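You operate a simulated robot arm through the tools that you are given. There is no shell and no other tool. Be economical: measure what you need, move in short steps, check, and stop when the job is done.

Carry out the task below with a simulated robot arm. There is one attempt and no reset: what you move stays moved.

Task
Take the load plug from the cart top and leave it on top of the steel weight there.

The check looks at the end state, three seconds after you hand in, the way a careful person would. Anything else that was tipped, shoved, dropped, spilled or broken makes it a failure.

Robot
A 6-joint arm with a two-finger parallel gripper, fixed in place. Base frame: the origin is at the foot of the arm, x ahead of it, y to its left, z up; the work surface is at about z = 0. Units: m, rad, N and s.
With the tool pointing down near the work surface it reaches from about 0.14 to 0.58 m from the base axis. Its first joint turns from -1.152 to 1.152 rad. Payload 2.1 kg.
The TCP is the grasp point between the finger pads, 0.03 m short of the fingertips. In the tool frame z runs along the fingers and y along their closing line. Largest opening 0.094 m; finger width 0.028, thickness 0.01; the body of the gripper, 0.05 by 0.096 m, starts 0.055 m behind the TCP.
Orientation is that of the tool frame in the base frame, as [roll, pitch, yaw] about the fixed x, y, z axes, in that order (R = Rz(yaw) Ry(pitch) Rx(roll)). With the fingers straight down and closing along the base's y, the tool's x points along the base's -x, its y along +y and its z along -z.

Tools
- The arm moves only by the tool servo_tool. Its argument "steps" is a list of rows, each an object of numbers (a shift or turn left out is 0, a gripper value left out holds the last): "gripper": the opening in per cent of the stroke, from 0 (shut) to 100 (fully open); "x", "y", "z": the shift along the base's x, y, z in m; "rx", "ry", "rz": the turn, a rotation vector about the base's x, y, z in rad. In form: [{"gripper": .., "x": .., "y": .., "z": .., "rx": .., "ry": .., "rz": ..}, ...]. A call has 1 to 20 rows; each row is the pose to reach, as a shift and turn from the pose commanded when the call began. Rows are played at 5 a second. More than 0.05 m and 0.15 rad between two rows, or a gripper value outside its range, and nothing of the call is played. Where a pose cannot be reached the arm comes as near as it can. A force on the tool above 40 N (or 10 N above the force at the start of the call, whichever is more), or a blocked arm, ends the call early, and 0.2 s more pass. The fingers move at their own pace (about 0.072 m/s each) and stop on an object; they squeeze with about 29 N. The grip force told is the motor's: it shows also when the fingers shut on nothing. Time passes only in rows, and 0.2 s behind the last, so rows that repeat a pose let the fingers close. The reply holds the time, the measured pose of the TCP, the force on the tool along the base axes, the opening and the grip force, in the units named above and with some noise, and new pictures: "show" is both (left out), scene, wrist or none.
- Cameras (640 x 400 px; columns grow to the right, rows downward): "scene" is fixed at [0.0759, -0.3935, 0.4889]; the picture's right is [0.51, -0.86, 0.00], its down [-0.46, -0.27, -0.84] and it looks along [0.73, 0.43, -0.54] (base axes); focal length 325 px, centre (320, 200). "wrist" rides on the gripper at [0.076, 0.014, -0.103] in the tool frame; the picture's right is [-0.18, 0.98, 0.00], its down [-0.75, -0.14, -0.64] and it looks along [-0.63, -0.12, 0.77] (tool axes); focal length 243 px, centre (320, 200). There is no depth. A picture from a camera that has moved, and an enlarged one, comes with that camera's place and axes in the base frame and with its lens.
- zoom(camera, box): a new picture of the part [left, top, right, bottom] of that camera's present view, enlarged. It takes no simulated time.
- close_job(): hands the job in; it is judged then, once.

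Go step by step. Nothing tells you positions but the pictures and the camera data: compare them with the known pose of the tool, close in by small moves and look again before you grip or let go. The budget is 90 turns and 170 pictures, counting those below and the enlarged ones. Unless the task says otherwise, let go and move clear before handing in, and close with one line.

The tools are called after ">>>" by a JSON object that holds its "fn" and its "kwargs". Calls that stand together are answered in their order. servo_tool: Moves the arm, as the interface text tells. Its arguments: {"type":"object","properties":{"steps":{"type":"array"},"show":{"type":"string","enum":["both","scene","wrist","none"]}},"required":["steps"]} The other tools are called the same way: zoom (camera, box) takes an enlarged picture of a part of a camera's view; close_job () hands the job in.

At the start:

```text
time: 0.0
ee_pos: [0.2416, -0.2774, 0.3314]
orientation: [3.141, 0.003, -3.14]
force: [-0.5, 0.0, 0.1]
finger_gap: 0.094
finger_force: 0.1
```

scene: 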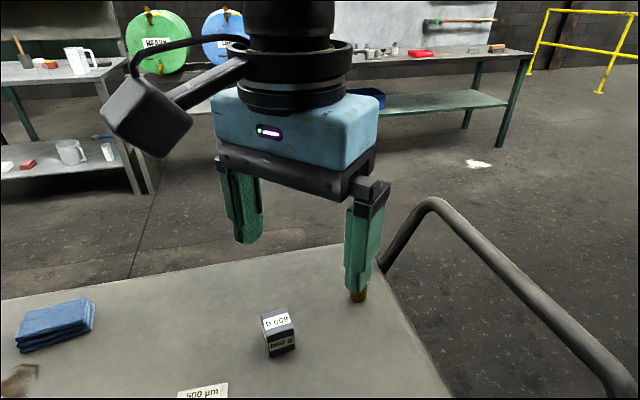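
wrist: 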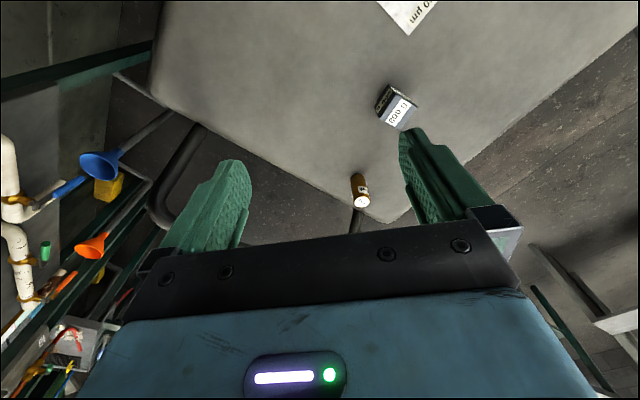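

The weight (about 0.33, -0.17) and a brown cylinder (about 0.47, -0.24), which I take to be the load plug, are both on the cart top. I'll zoom in on both to get sizes and check what they are.

>>> {"fn": "zoom", "kwargs": {"camera": "wrist", "box": [310, 70, 470, 230]}}

>>> {"fn": "zoom", "kwargs": {"camera": "scene", "box": [230, 260, 400, 400]}}

```text
2.50 times, centred on (390, 150) of wrist
camera zoom: at [0.1652, -0.265, 0.435], right [0.18, 0.98, 0.0], down [0.75, -0.14, 0.64], along [0.63, -0.12, -0.77], focal length 606 px, centre (145, 325)
```

zoom: 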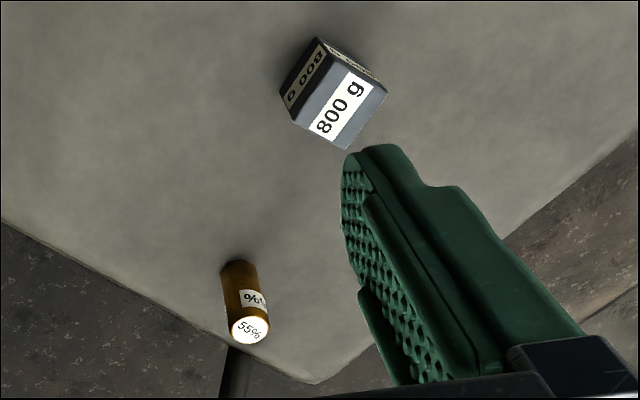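

```text
2.86 times, centred on (315, 330) of scene
camera zoom: at [0.0759, -0.3935, 0.4889], right [0.51, -0.86, 0.0], down [-0.46, -0.27, -0.84], along [0.73, 0.43, -0.54], focal length 929 px, centre (334, -171)
```

zoom: 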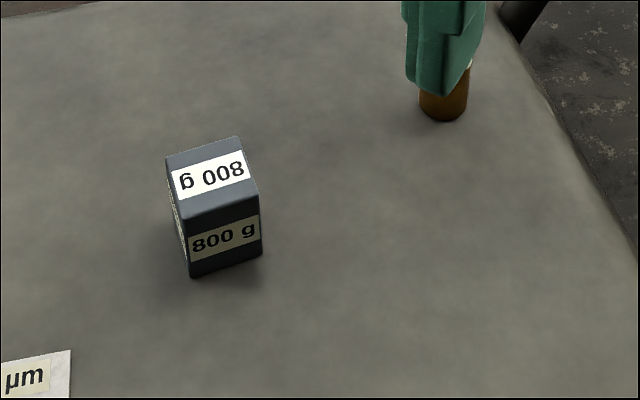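

The plug is an upright cylinder about 31 mm wide and 70 mm tall, near (0.481, -0.241). The weight is a block about 40x40x53 mm, near (0.327, -0.167). I'll move to above the plug, keeping the fingertips clear of its top.

>>> {"fn": "servo_tool", "kwargs": {"steps": [{"x": 0.03, "y": 0.005, "z": -0.02}, {"x": 0.065, "y": 0.01, "z": -0.04}, {"x": 0.1, "y": 0.015, "z": -0.06}, {"x": 0.135, "y": 0.02, "z": -0.085}, {"x": 0.17, "y": 0.026, "z": -0.11}, {"x": 0.205, "y": 0.031, "z": -0.135}, {"x": 0.239, "y": 0.036, "z": -0.165}, {"x": 0.239, "y": 0.036, "z": -0.165}]}}

```text
time: 1.8
ee_pos: [0.4802, -0.2443, 0.1647]
orientation: [3.139, 0.0, -3.141]
force: [0.3, 0.3, 0.1]
finger_gap: 0.094
finger_force: 0.1
camera wrist: at [0.4049, -0.2296, 0.2681], right [0.18, 0.98, 0.0], down [0.75, -0.14, 0.64], along [0.63, -0.12, -0.77], focal length 243 px, centre (320, 200)
```

scene: 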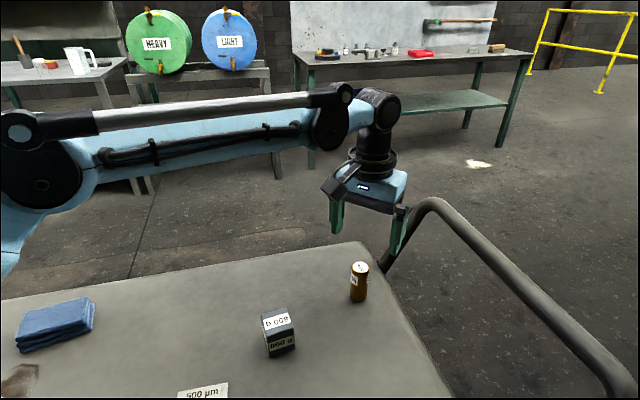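
wrist: 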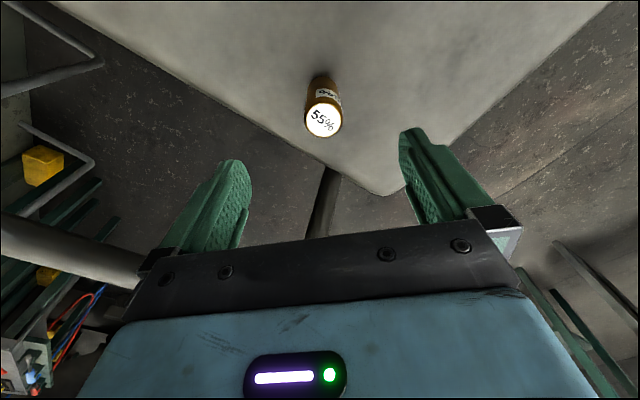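

The two views agree on the plug: centre about (0.480, -0.241), top at about z = 0.077. I'll centre on it and go down with the fingers open, stopping at z = 0.045.

>>> {"fn": "servo_tool", "kwargs": {"steps": [{"y": 0.003, "z": -0.02}, {"y": 0.003, "z": -0.045}, {"y": 0.003, "z": -0.07}, {"y": 0.003, "z": -0.095}, {"y": 0.003, "z": -0.118}, {"y": 0.003, "z": -0.118}]}}

```text
time: 3.2
ee_pos: [0.48, -0.2389, 0.0476]
orientation: [-3.142, 0.003, -3.141]
force: [0.4, 0.2, 1.0]
finger_gap: 0.094
finger_force: 0.1
camera wrist: at [0.4038, -0.2254, 0.1513], right [0.18, 0.98, 0.0], down [0.75, -0.14, 0.64], along [0.63, -0.12, -0.77], focal length 243 px, centre (320, 200)
```

scene: 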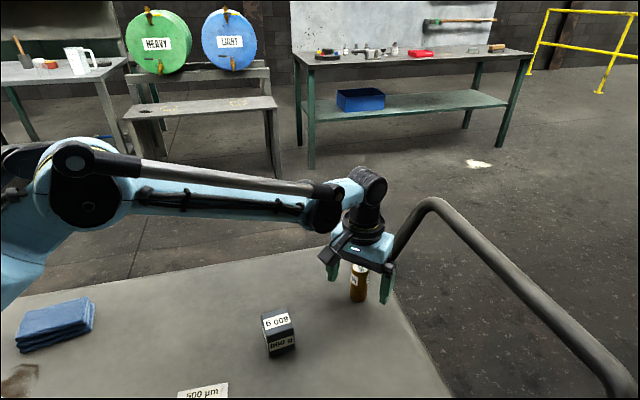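
wrist: 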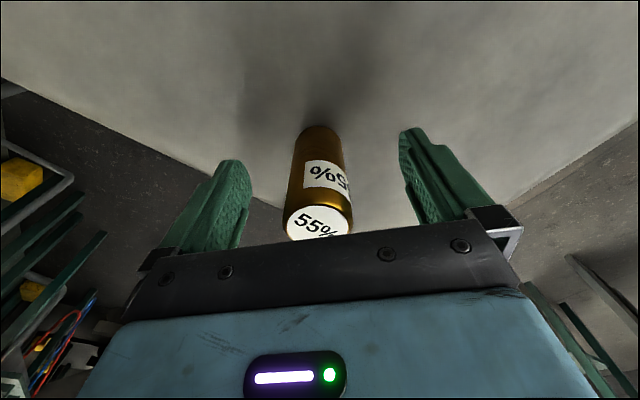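

The plug sits upright between the pads and is well centred. I'll close the gripper on it.

>>> {"fn": "servo_tool", "kwargs": {"steps": [{"gripper": 50}, {"gripper": 35}, {"gripper": 25}, {"gripper": 0}, {"gripper": 0}, {"gripper": 0}]}}

```text
time: 4.6
ee_pos: [0.4793, -0.2396, 0.0481]
orientation: [3.14, 0.002, 3.142]
force: [-0.2, 0.0, -0.4]
finger_gap: 0.0313
finger_force: 29.2
camera wrist: at [0.4038, -0.2256, 0.1516], right [0.18, 0.98, 0.0], down [0.75, -0.14, 0.64], along [0.63, -0.12, -0.77], focal length 243 px, centre (320, 200)
```

scene: 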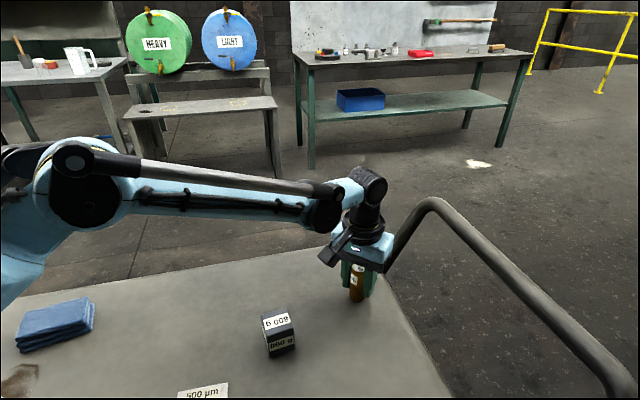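
wrist: 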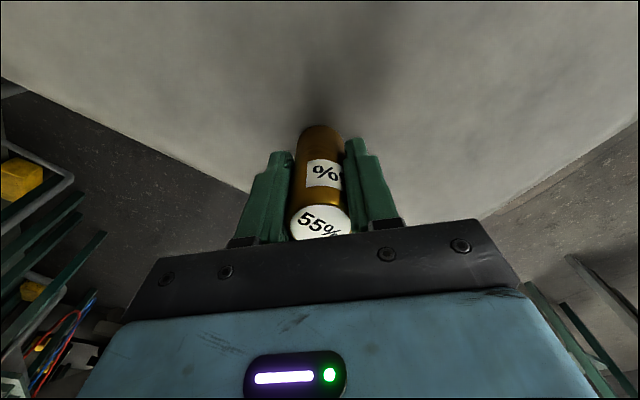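

The pads hold the plug at a width of 31 mm. I'll lift it straight up and check that it doesn't slip.

>>> {"fn": "servo_tool", "kwargs": {"steps": [{"z": 0.01}, {"z": 0.03}, {"z": 0.055}, {"z": 0.08}, {"z": 0.1}, {"z": 0.1}]}}

```text
time: 6.0
ee_pos: [0.4795, -0.2374, 0.1486]
orientation: [3.141, 0.003, -3.14]
force: [0.4, 0.2, -2.0]
finger_gap: 0.0317
finger_force: 28.9
camera wrist: at [0.4033, -0.225, 0.2521], right [0.18, 0.98, 0.0], down [0.75, -0.14, 0.64], along [0.63, -0.12, -0.77], focal length 243 px, centre (320, 200)
```

scene: 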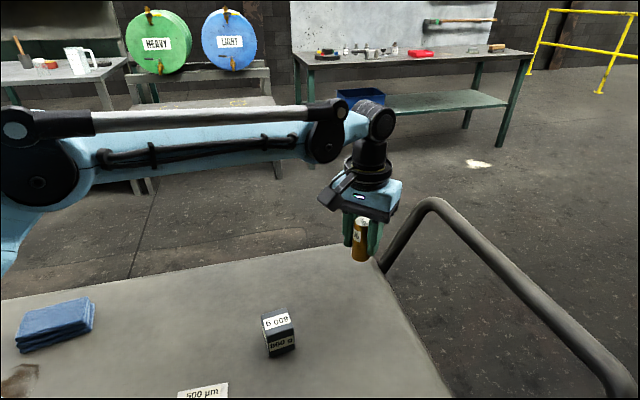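
wrist: 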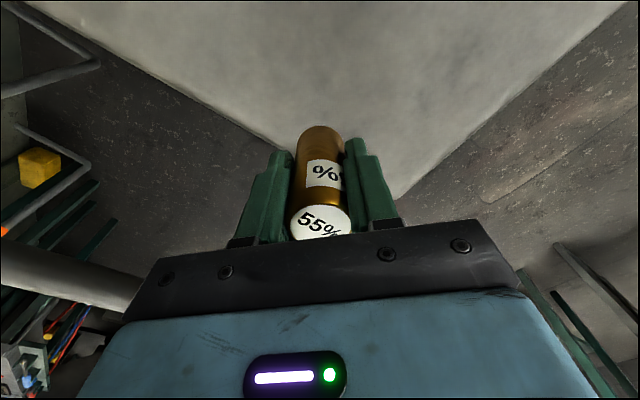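

The plug came up straight and is held firmly. I'll carry it level to above the weight.

>>> {"fn": "servo_tool", "kwargs": {"steps": [{"x": -0.02, "y": 0.01}, {"x": -0.045, "y": 0.021}, {"x": -0.07, "y": 0.033}, {"x": -0.095, "y": 0.045}, {"x": -0.12, "y": 0.057}, {"x": -0.14, "y": 0.066}, {"x": -0.153, "y": 0.072}, {"x": -0.153, "y": 0.072}, {"x": -0.153, "y": 0.072}]}}

>>> {"fn": "zoom", "kwargs": {"camera": "scene", "box": [200, 220, 360, 380]}}

>>> {"fn": "zoom", "kwargs": {"camera": "wrist", "box": [240, 60, 400, 260]}}

```text
time: 8.0
ee_pos: [0.3249, -0.168, 0.1491]
orientation: [3.14, 0.001, -3.141]
force: [0.3, 0.5, -1.8]
finger_gap: 0.0316
finger_force: 28.7
camera wrist: at [0.2504, -0.154, 0.2528], right [0.18, 0.98, 0.0], down [0.75, -0.14, 0.64], along [0.63, -0.12, -0.77], focal length 243 px, centre (320, 200)
```

scene: 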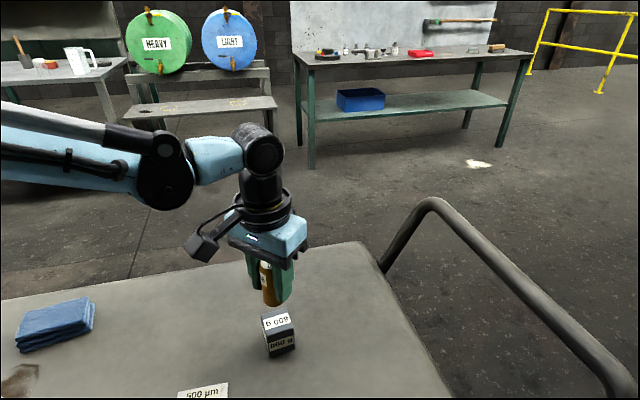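
wrist: 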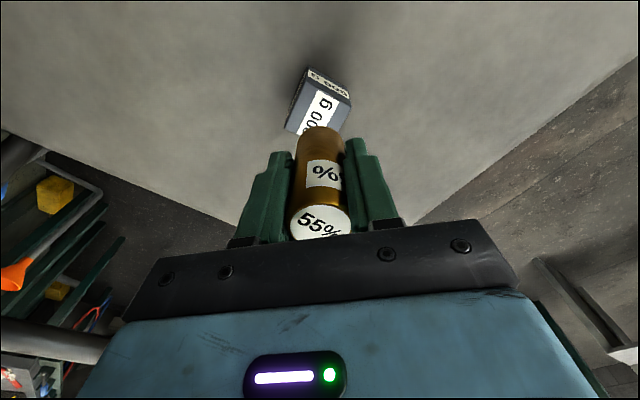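

```text
2.50 times, centred on (280, 300) of scene
camera zoom: at [0.0759, -0.3935, 0.4889], right [0.51, -0.86, 0.0], down [-0.46, -0.27, -0.84], along [0.73, 0.43, -0.54], focal length 813 px, centre (420, -50)
```

zoom: 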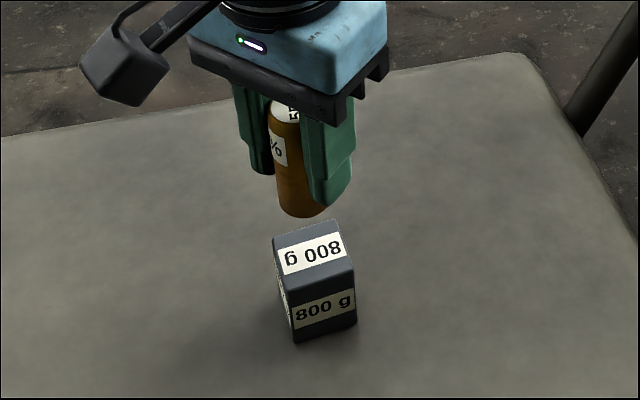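

```text
2.00 times, centred on (320, 160) of wrist
camera zoom: at [0.2504, -0.154, 0.2528], right [0.18, 0.98, 0.0], down [0.75, -0.14, 0.64], along [0.63, -0.12, -0.77], focal length 485 px, centre (320, 280)
```

zoom: 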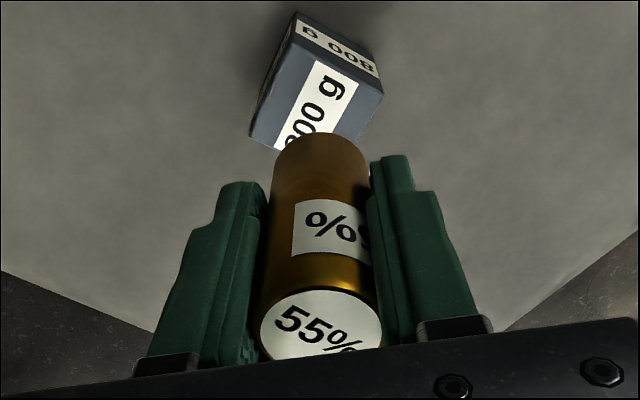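

Comparing the plug with the weight in both views puts the weight's top centre near (0.328, -0.170), so I'll correct by about 2 mm. Then I'll lower to roughly 1 cm above it and look again.

>>> {"fn": "servo_tool", "kwargs": {"steps": [{"x": 0.002, "y": -0.002, "z": -0.01}, {"x": 0.002, "y": -0.002, "z": -0.022}, {"x": 0.002, "y": -0.002, "z": -0.034}, {"x": 0.002, "y": -0.002, "z": -0.034}], "show": "none"}}

>>> {"fn": "zoom", "kwargs": {"camera": "scene", "box": [230, 260, 330, 360]}}

>>> {"fn": "zoom", "kwargs": {"camera": "wrist", "box": [240, 60, 400, 260]}}

```text
time: 9.0
ee_pos: [0.3285, -0.1693, 0.1129]
orientation: [3.141, 0.003, -3.141]
force: [0.2, -0.4, -2.5]
finger_gap: 0.0315
finger_force: 29.0
```

```text
4.00 times, centred on (280, 310) of scene
camera zoom: at [0.0759, -0.3935, 0.4889], right [0.51, -0.86, 0.0], down [-0.46, -0.27, -0.84], along [0.73, 0.43, -0.54], focal length 1301 px, centre (480, -240)
```

zoom: 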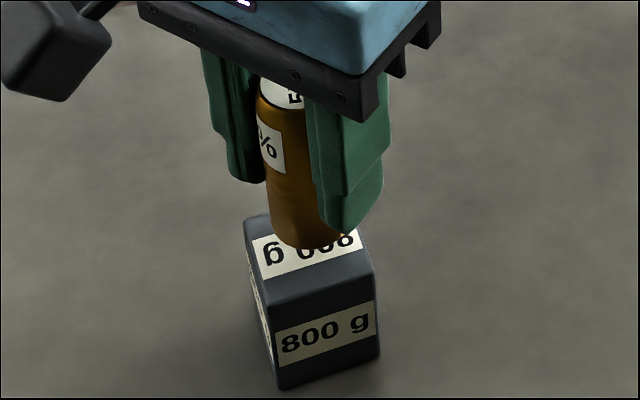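

```text
2.00 times, centred on (320, 160) of wrist
camera zoom: at [0.2527, -0.1562, 0.2173], right [0.18, 0.98, 0.0], down [0.75, -0.14, 0.64], along [0.63, -0.12, -0.77], focal length 485 px, centre (320, 280)
```

zoom: 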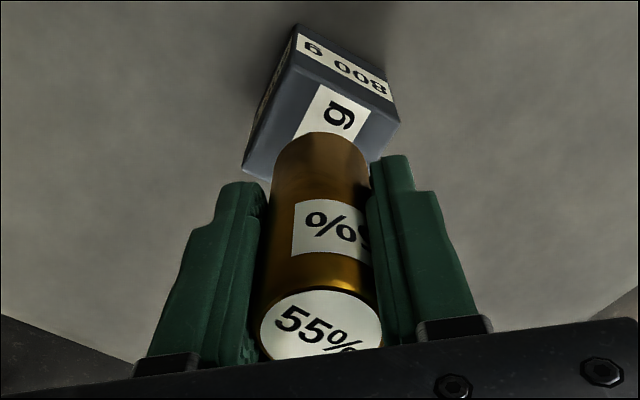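

Both views show the plug centred over the weight's top to within about 1 mm. I'll lower in small steps and watch for contact force.

>>> {"fn": "servo_tool", "kwargs": {"steps": [{"x": 0.001, "z": -0.003}, {"x": 0.001, "z": -0.006}, {"x": 0.001, "z": -0.008}, {"x": 0.001, "z": -0.008}], "show": "none"}}

>>> {"fn": "zoom", "kwargs": {"camera": "scene", "box": [230, 260, 330, 360]}}

```text
time: 10.0
ee_pos: [0.3302, -0.17, 0.1052]
orientation: [3.14, 0.003, -3.141]
force: [-0.8, 0.8, -3.1]
finger_gap: 0.0314
finger_force: 29.0
```

```text
4.00 times, centred on (280, 310) of scene
camera zoom: at [0.0759, -0.3935, 0.4889], right [0.51, -0.86, 0.0], down [-0.46, -0.27, -0.84], along [0.73, 0.43, -0.54], focal length 1301 px, centre (480, -240)
```

zoom: 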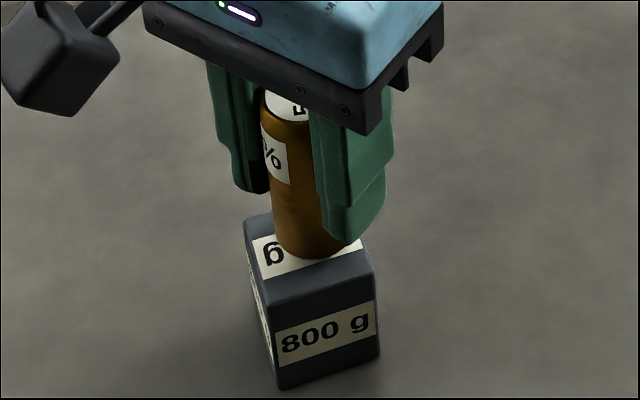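

The plug is still about 3–4 mm above the weight and sits about 1.5 mm to picture-right. I'll correct that and lower in 1 mm steps until the force changes.

>>> {"fn": "servo_tool", "kwargs": {"steps": [{"x": -0.0005, "y": 0.0012, "z": -0.001}, {"x": -0.0005, "y": 0.0012, "z": -0.002}, {"x": -0.0005, "y": 0.0012, "z": -0.003}, {"x": -0.0005, "y": 0.0012, "z": -0.003}], "show": "none"}}

>>> {"fn": "zoom", "kwargs": {"camera": "scene", "box": [230, 260, 330, 360]}}

```text
time: 11.0
ee_pos: [0.3295, -0.1688, 0.1036]
orientation: [3.14, 0.002, 3.141]
force: [0.3, 0.1, -2.4]
finger_gap: 0.0313
finger_force: 29.3
```

```text
4.00 times, centred on (280, 310) of scene
camera zoom: at [0.0759, -0.3935, 0.4889], right [0.51, -0.86, 0.0], down [-0.46, -0.27, -0.84], along [0.73, 0.43, -0.54], focal length 1301 px, centre (480, -240)
```

zoom: 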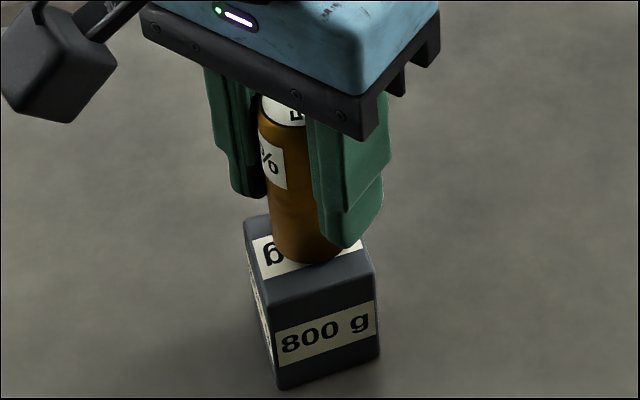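

Good alignment and no contact yet. I'll go down a little further in fine steps.

>>> {"fn": "servo_tool", "kwargs": {"steps": [{"z": -0.001}, {"z": -0.0015}, {"z": -0.002}, {"z": -0.002}], "show": "none"}}

```text
time: 12.0
ee_pos: [0.3309, -0.1698, 0.101]
orientation: [-3.139, 0.002, 3.141]
force: [0.5, -2.3, 24.4]
finger_gap: 0.0316
finger_force: 29.4
```

The force shows contact at about 24 N. I'll ease up slightly to take the load off and check.

>>> {"fn": "servo_tool", "kwargs": {"steps": [{"z": 0.0005}, {"z": 0.0007}, {"z": 0.0007}], "show": "wrist"}}

>>> {"fn": "zoom", "kwargs": {"camera": "scene", "box": [230, 260, 330, 360]}}

```text
time: 12.8
ee_pos: [0.3303, -0.1686, 0.101]
orientation: [3.141, 0.003, -3.141]
force: [-0.2, -0.2, -2.8]
finger_gap: 0.0316
finger_force: 28.6
camera wrist: at [0.2534, -0.1546, 0.2054], right [0.18, 0.98, 0.0], down [0.75, -0.14, 0.64], along [0.63, -0.12, -0.77], focal length 243 px, centre (320, 200)
```

wrist: 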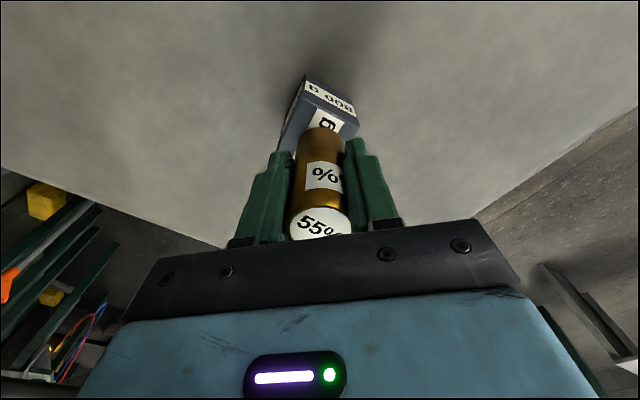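

```text
4.00 times, centred on (280, 310) of scene
camera zoom: at [0.0759, -0.3935, 0.4889], right [0.51, -0.86, 0.0], down [-0.46, -0.27, -0.84], along [0.73, 0.43, -0.54], focal length 1301 px, centre (480, -240)
```

zoom: 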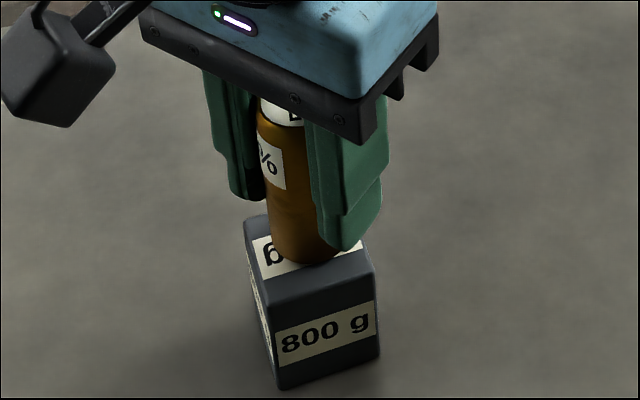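

The load is off, but the plug sits about 3 mm too far in +x. I'll lift 2 mm, shift back, and lower to just above contact.

>>> {"fn": "servo_tool", "kwargs": {"steps": [{"z": 0.002}, {"x": -0.003, "y": -0.0005, "z": 0.002}, {"x": -0.003, "y": -0.0005, "z": 0.001}, {"x": -0.003, "y": -0.0005, "z": 0.0}, {"x": -0.003, "y": -0.0005, "z": -0.0002}, {"x": -0.003, "y": -0.0005, "z": -0.0002}], "show": "wrist"}}

>>> {"fn": "zoom", "kwargs": {"camera": "scene", "box": [230, 260, 330, 360]}}

```text
time: 14.2
ee_pos: [0.3275, -0.1696, 0.1018]
orientation: [3.141, 0.002, 3.141]
force: [-0.8, -0.1, -2.0]
finger_gap: 0.0315
finger_force: 28.8
camera wrist: at [0.2509, -0.1556, 0.2056], right [0.18, 0.98, 0.0], down [0.75, -0.14, 0.64], along [0.63, -0.12, -0.77], focal length 243 px, centre (320, 200)
```

wrist: 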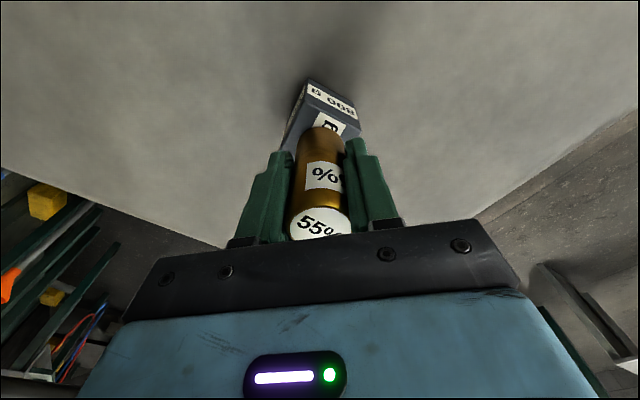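

```text
4.00 times, centred on (280, 310) of scene
camera zoom: at [0.0759, -0.3935, 0.4889], right [0.51, -0.86, 0.0], down [-0.46, -0.27, -0.84], along [0.73, 0.43, -0.54], focal length 1301 px, centre (480, -240)
```

zoom: 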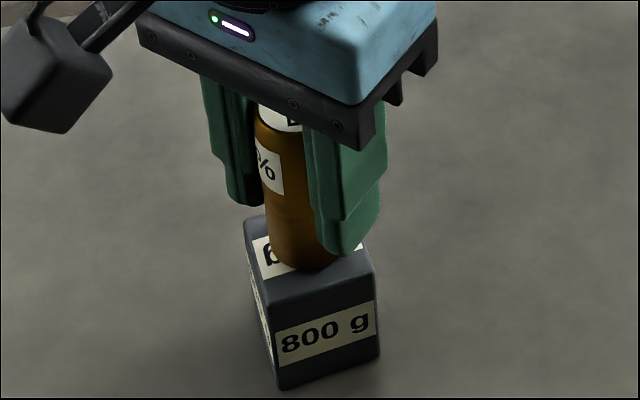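

The plug is now centred on the weight's top. I'll make light contact in half-millimetre steps.

>>> {"fn": "servo_tool", "kwargs": {"steps": [{"z": -0.0004}, {"z": -0.0004}], "show": "none"}}

```text
time: 14.8
ee_pos: [0.3272, -0.1687, 0.1017]
orientation: [3.142, 0.002, -3.142]
force: [-0.4, 0.1, -2.8]
finger_gap: 0.0313
finger_force: 28.9
```

>>> {"fn": "servo_tool", "kwargs": {"steps": [{"z": -0.0004}, {"z": -0.0004}], "show": "none"}}

```text
time: 15.4
ee_pos: [0.326, -0.1687, 0.1012]
orientation: [-3.14, 0.0, -3.14]
force: [-5.6, -2.5, 22.4]
finger_gap: 0.0313
finger_force: 28.8
```

The plug is seated. I'll ease off 0.3 mm and open the fingers gradually.

>>> {"fn": "servo_tool", "kwargs": {"steps": [{"z": 0.0003}, {"z": 0.0003}, {"z": 0.0003, "gripper": 36}, {"z": 0.0003, "gripper": 40}, {"z": 0.0003, "gripper": 50}, {"z": 0.0003, "gripper": 70}, {"z": 0.0003, "gripper": 90}, {"z": 0.0003, "gripper": 90}]}}

```text
time: 17.2
ee_pos: [0.3268, -0.1696, 0.1025]
orientation: [-3.141, 0.001, -3.141]
force: [0.2, 0.9, 0.2]
finger_gap: 0.0847
finger_force: 0.1
camera wrist: at [0.2507, -0.1557, 0.205], right [0.18, 0.98, 0.0], down [0.75, -0.14, 0.64], along [0.63, -0.12, -0.77], focal length 243 px, centre (320, 200)
```

scene: 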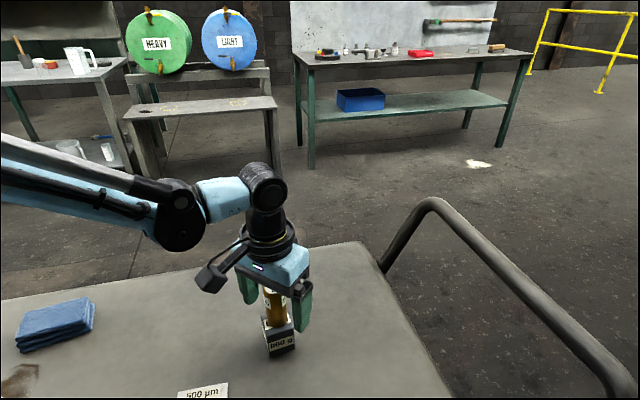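
wrist: 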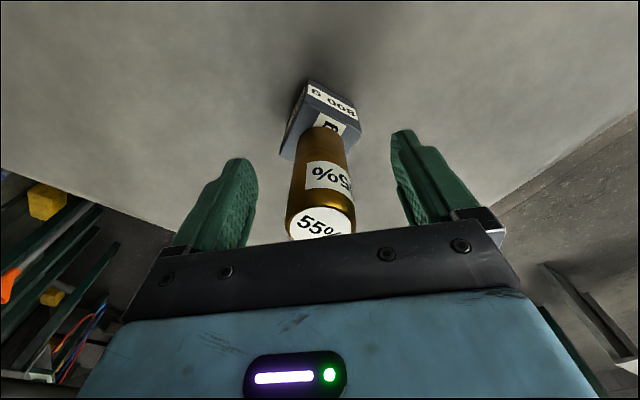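

The plug stands free on the weight and the fingers are open on both sides. I'll retreat straight up.

>>> {"fn": "servo_tool", "kwargs": {"steps": [{"z": 0.015}, {"z": 0.04}, {"z": 0.07}, {"z": 0.1}, {"z": 0.13}, {"z": 0.13}], "show": "wrist"}}

>>> {"fn": "zoom", "kwargs": {"camera": "scene", "box": [220, 240, 340, 360]}}

```text
time: 18.6
ee_pos: [0.3263, -0.1707, 0.2327]
orientation: [3.141, 0.002, -3.141]
force: [0.1, 0.0, 0.1]
finger_gap: 0.0845
finger_force: 0.0
camera wrist: at [0.2508, -0.157, 0.3368], right [0.18, 0.98, 0.0], down [0.75, -0.14, 0.64], along [0.63, -0.12, -0.77], focal length 243 px, centre (320, 200)
```

wrist: 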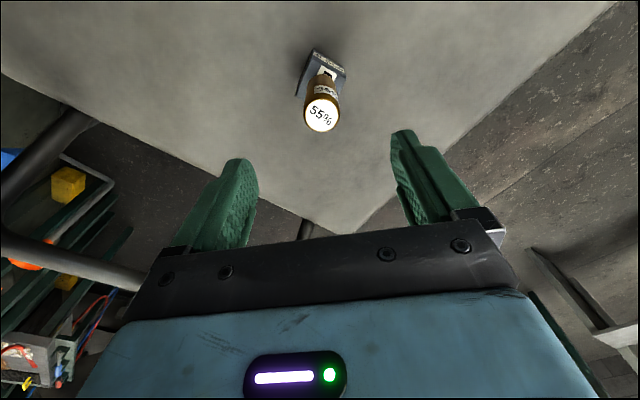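

```text
3.33 times, centred on (280, 300) of scene
camera zoom: at [0.0759, -0.3935, 0.4889], right [0.51, -0.86, 0.0], down [-0.46, -0.27, -0.84], along [0.73, 0.43, -0.54], focal length 1084 px, centre (453, -133)
```

zoom: 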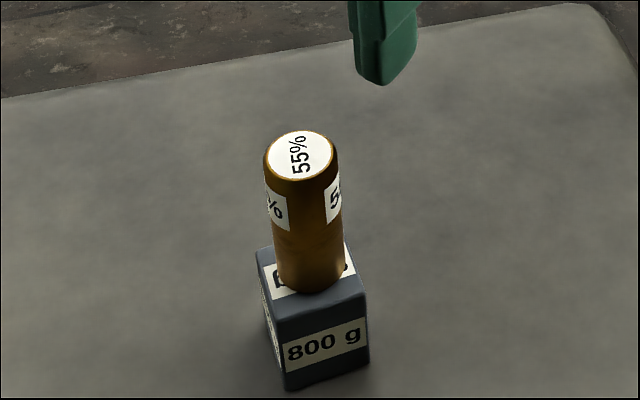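

The plug stands upright and centred on the weight, the arm is clear, and nothing else has moved. I'm handing in now.

>>> {"fn": "close_job", "kwargs": {}}

```text
The job is handed in.
```

The load plug is standing upright on top of the 800 g steel weight, with the gripper open and clear.
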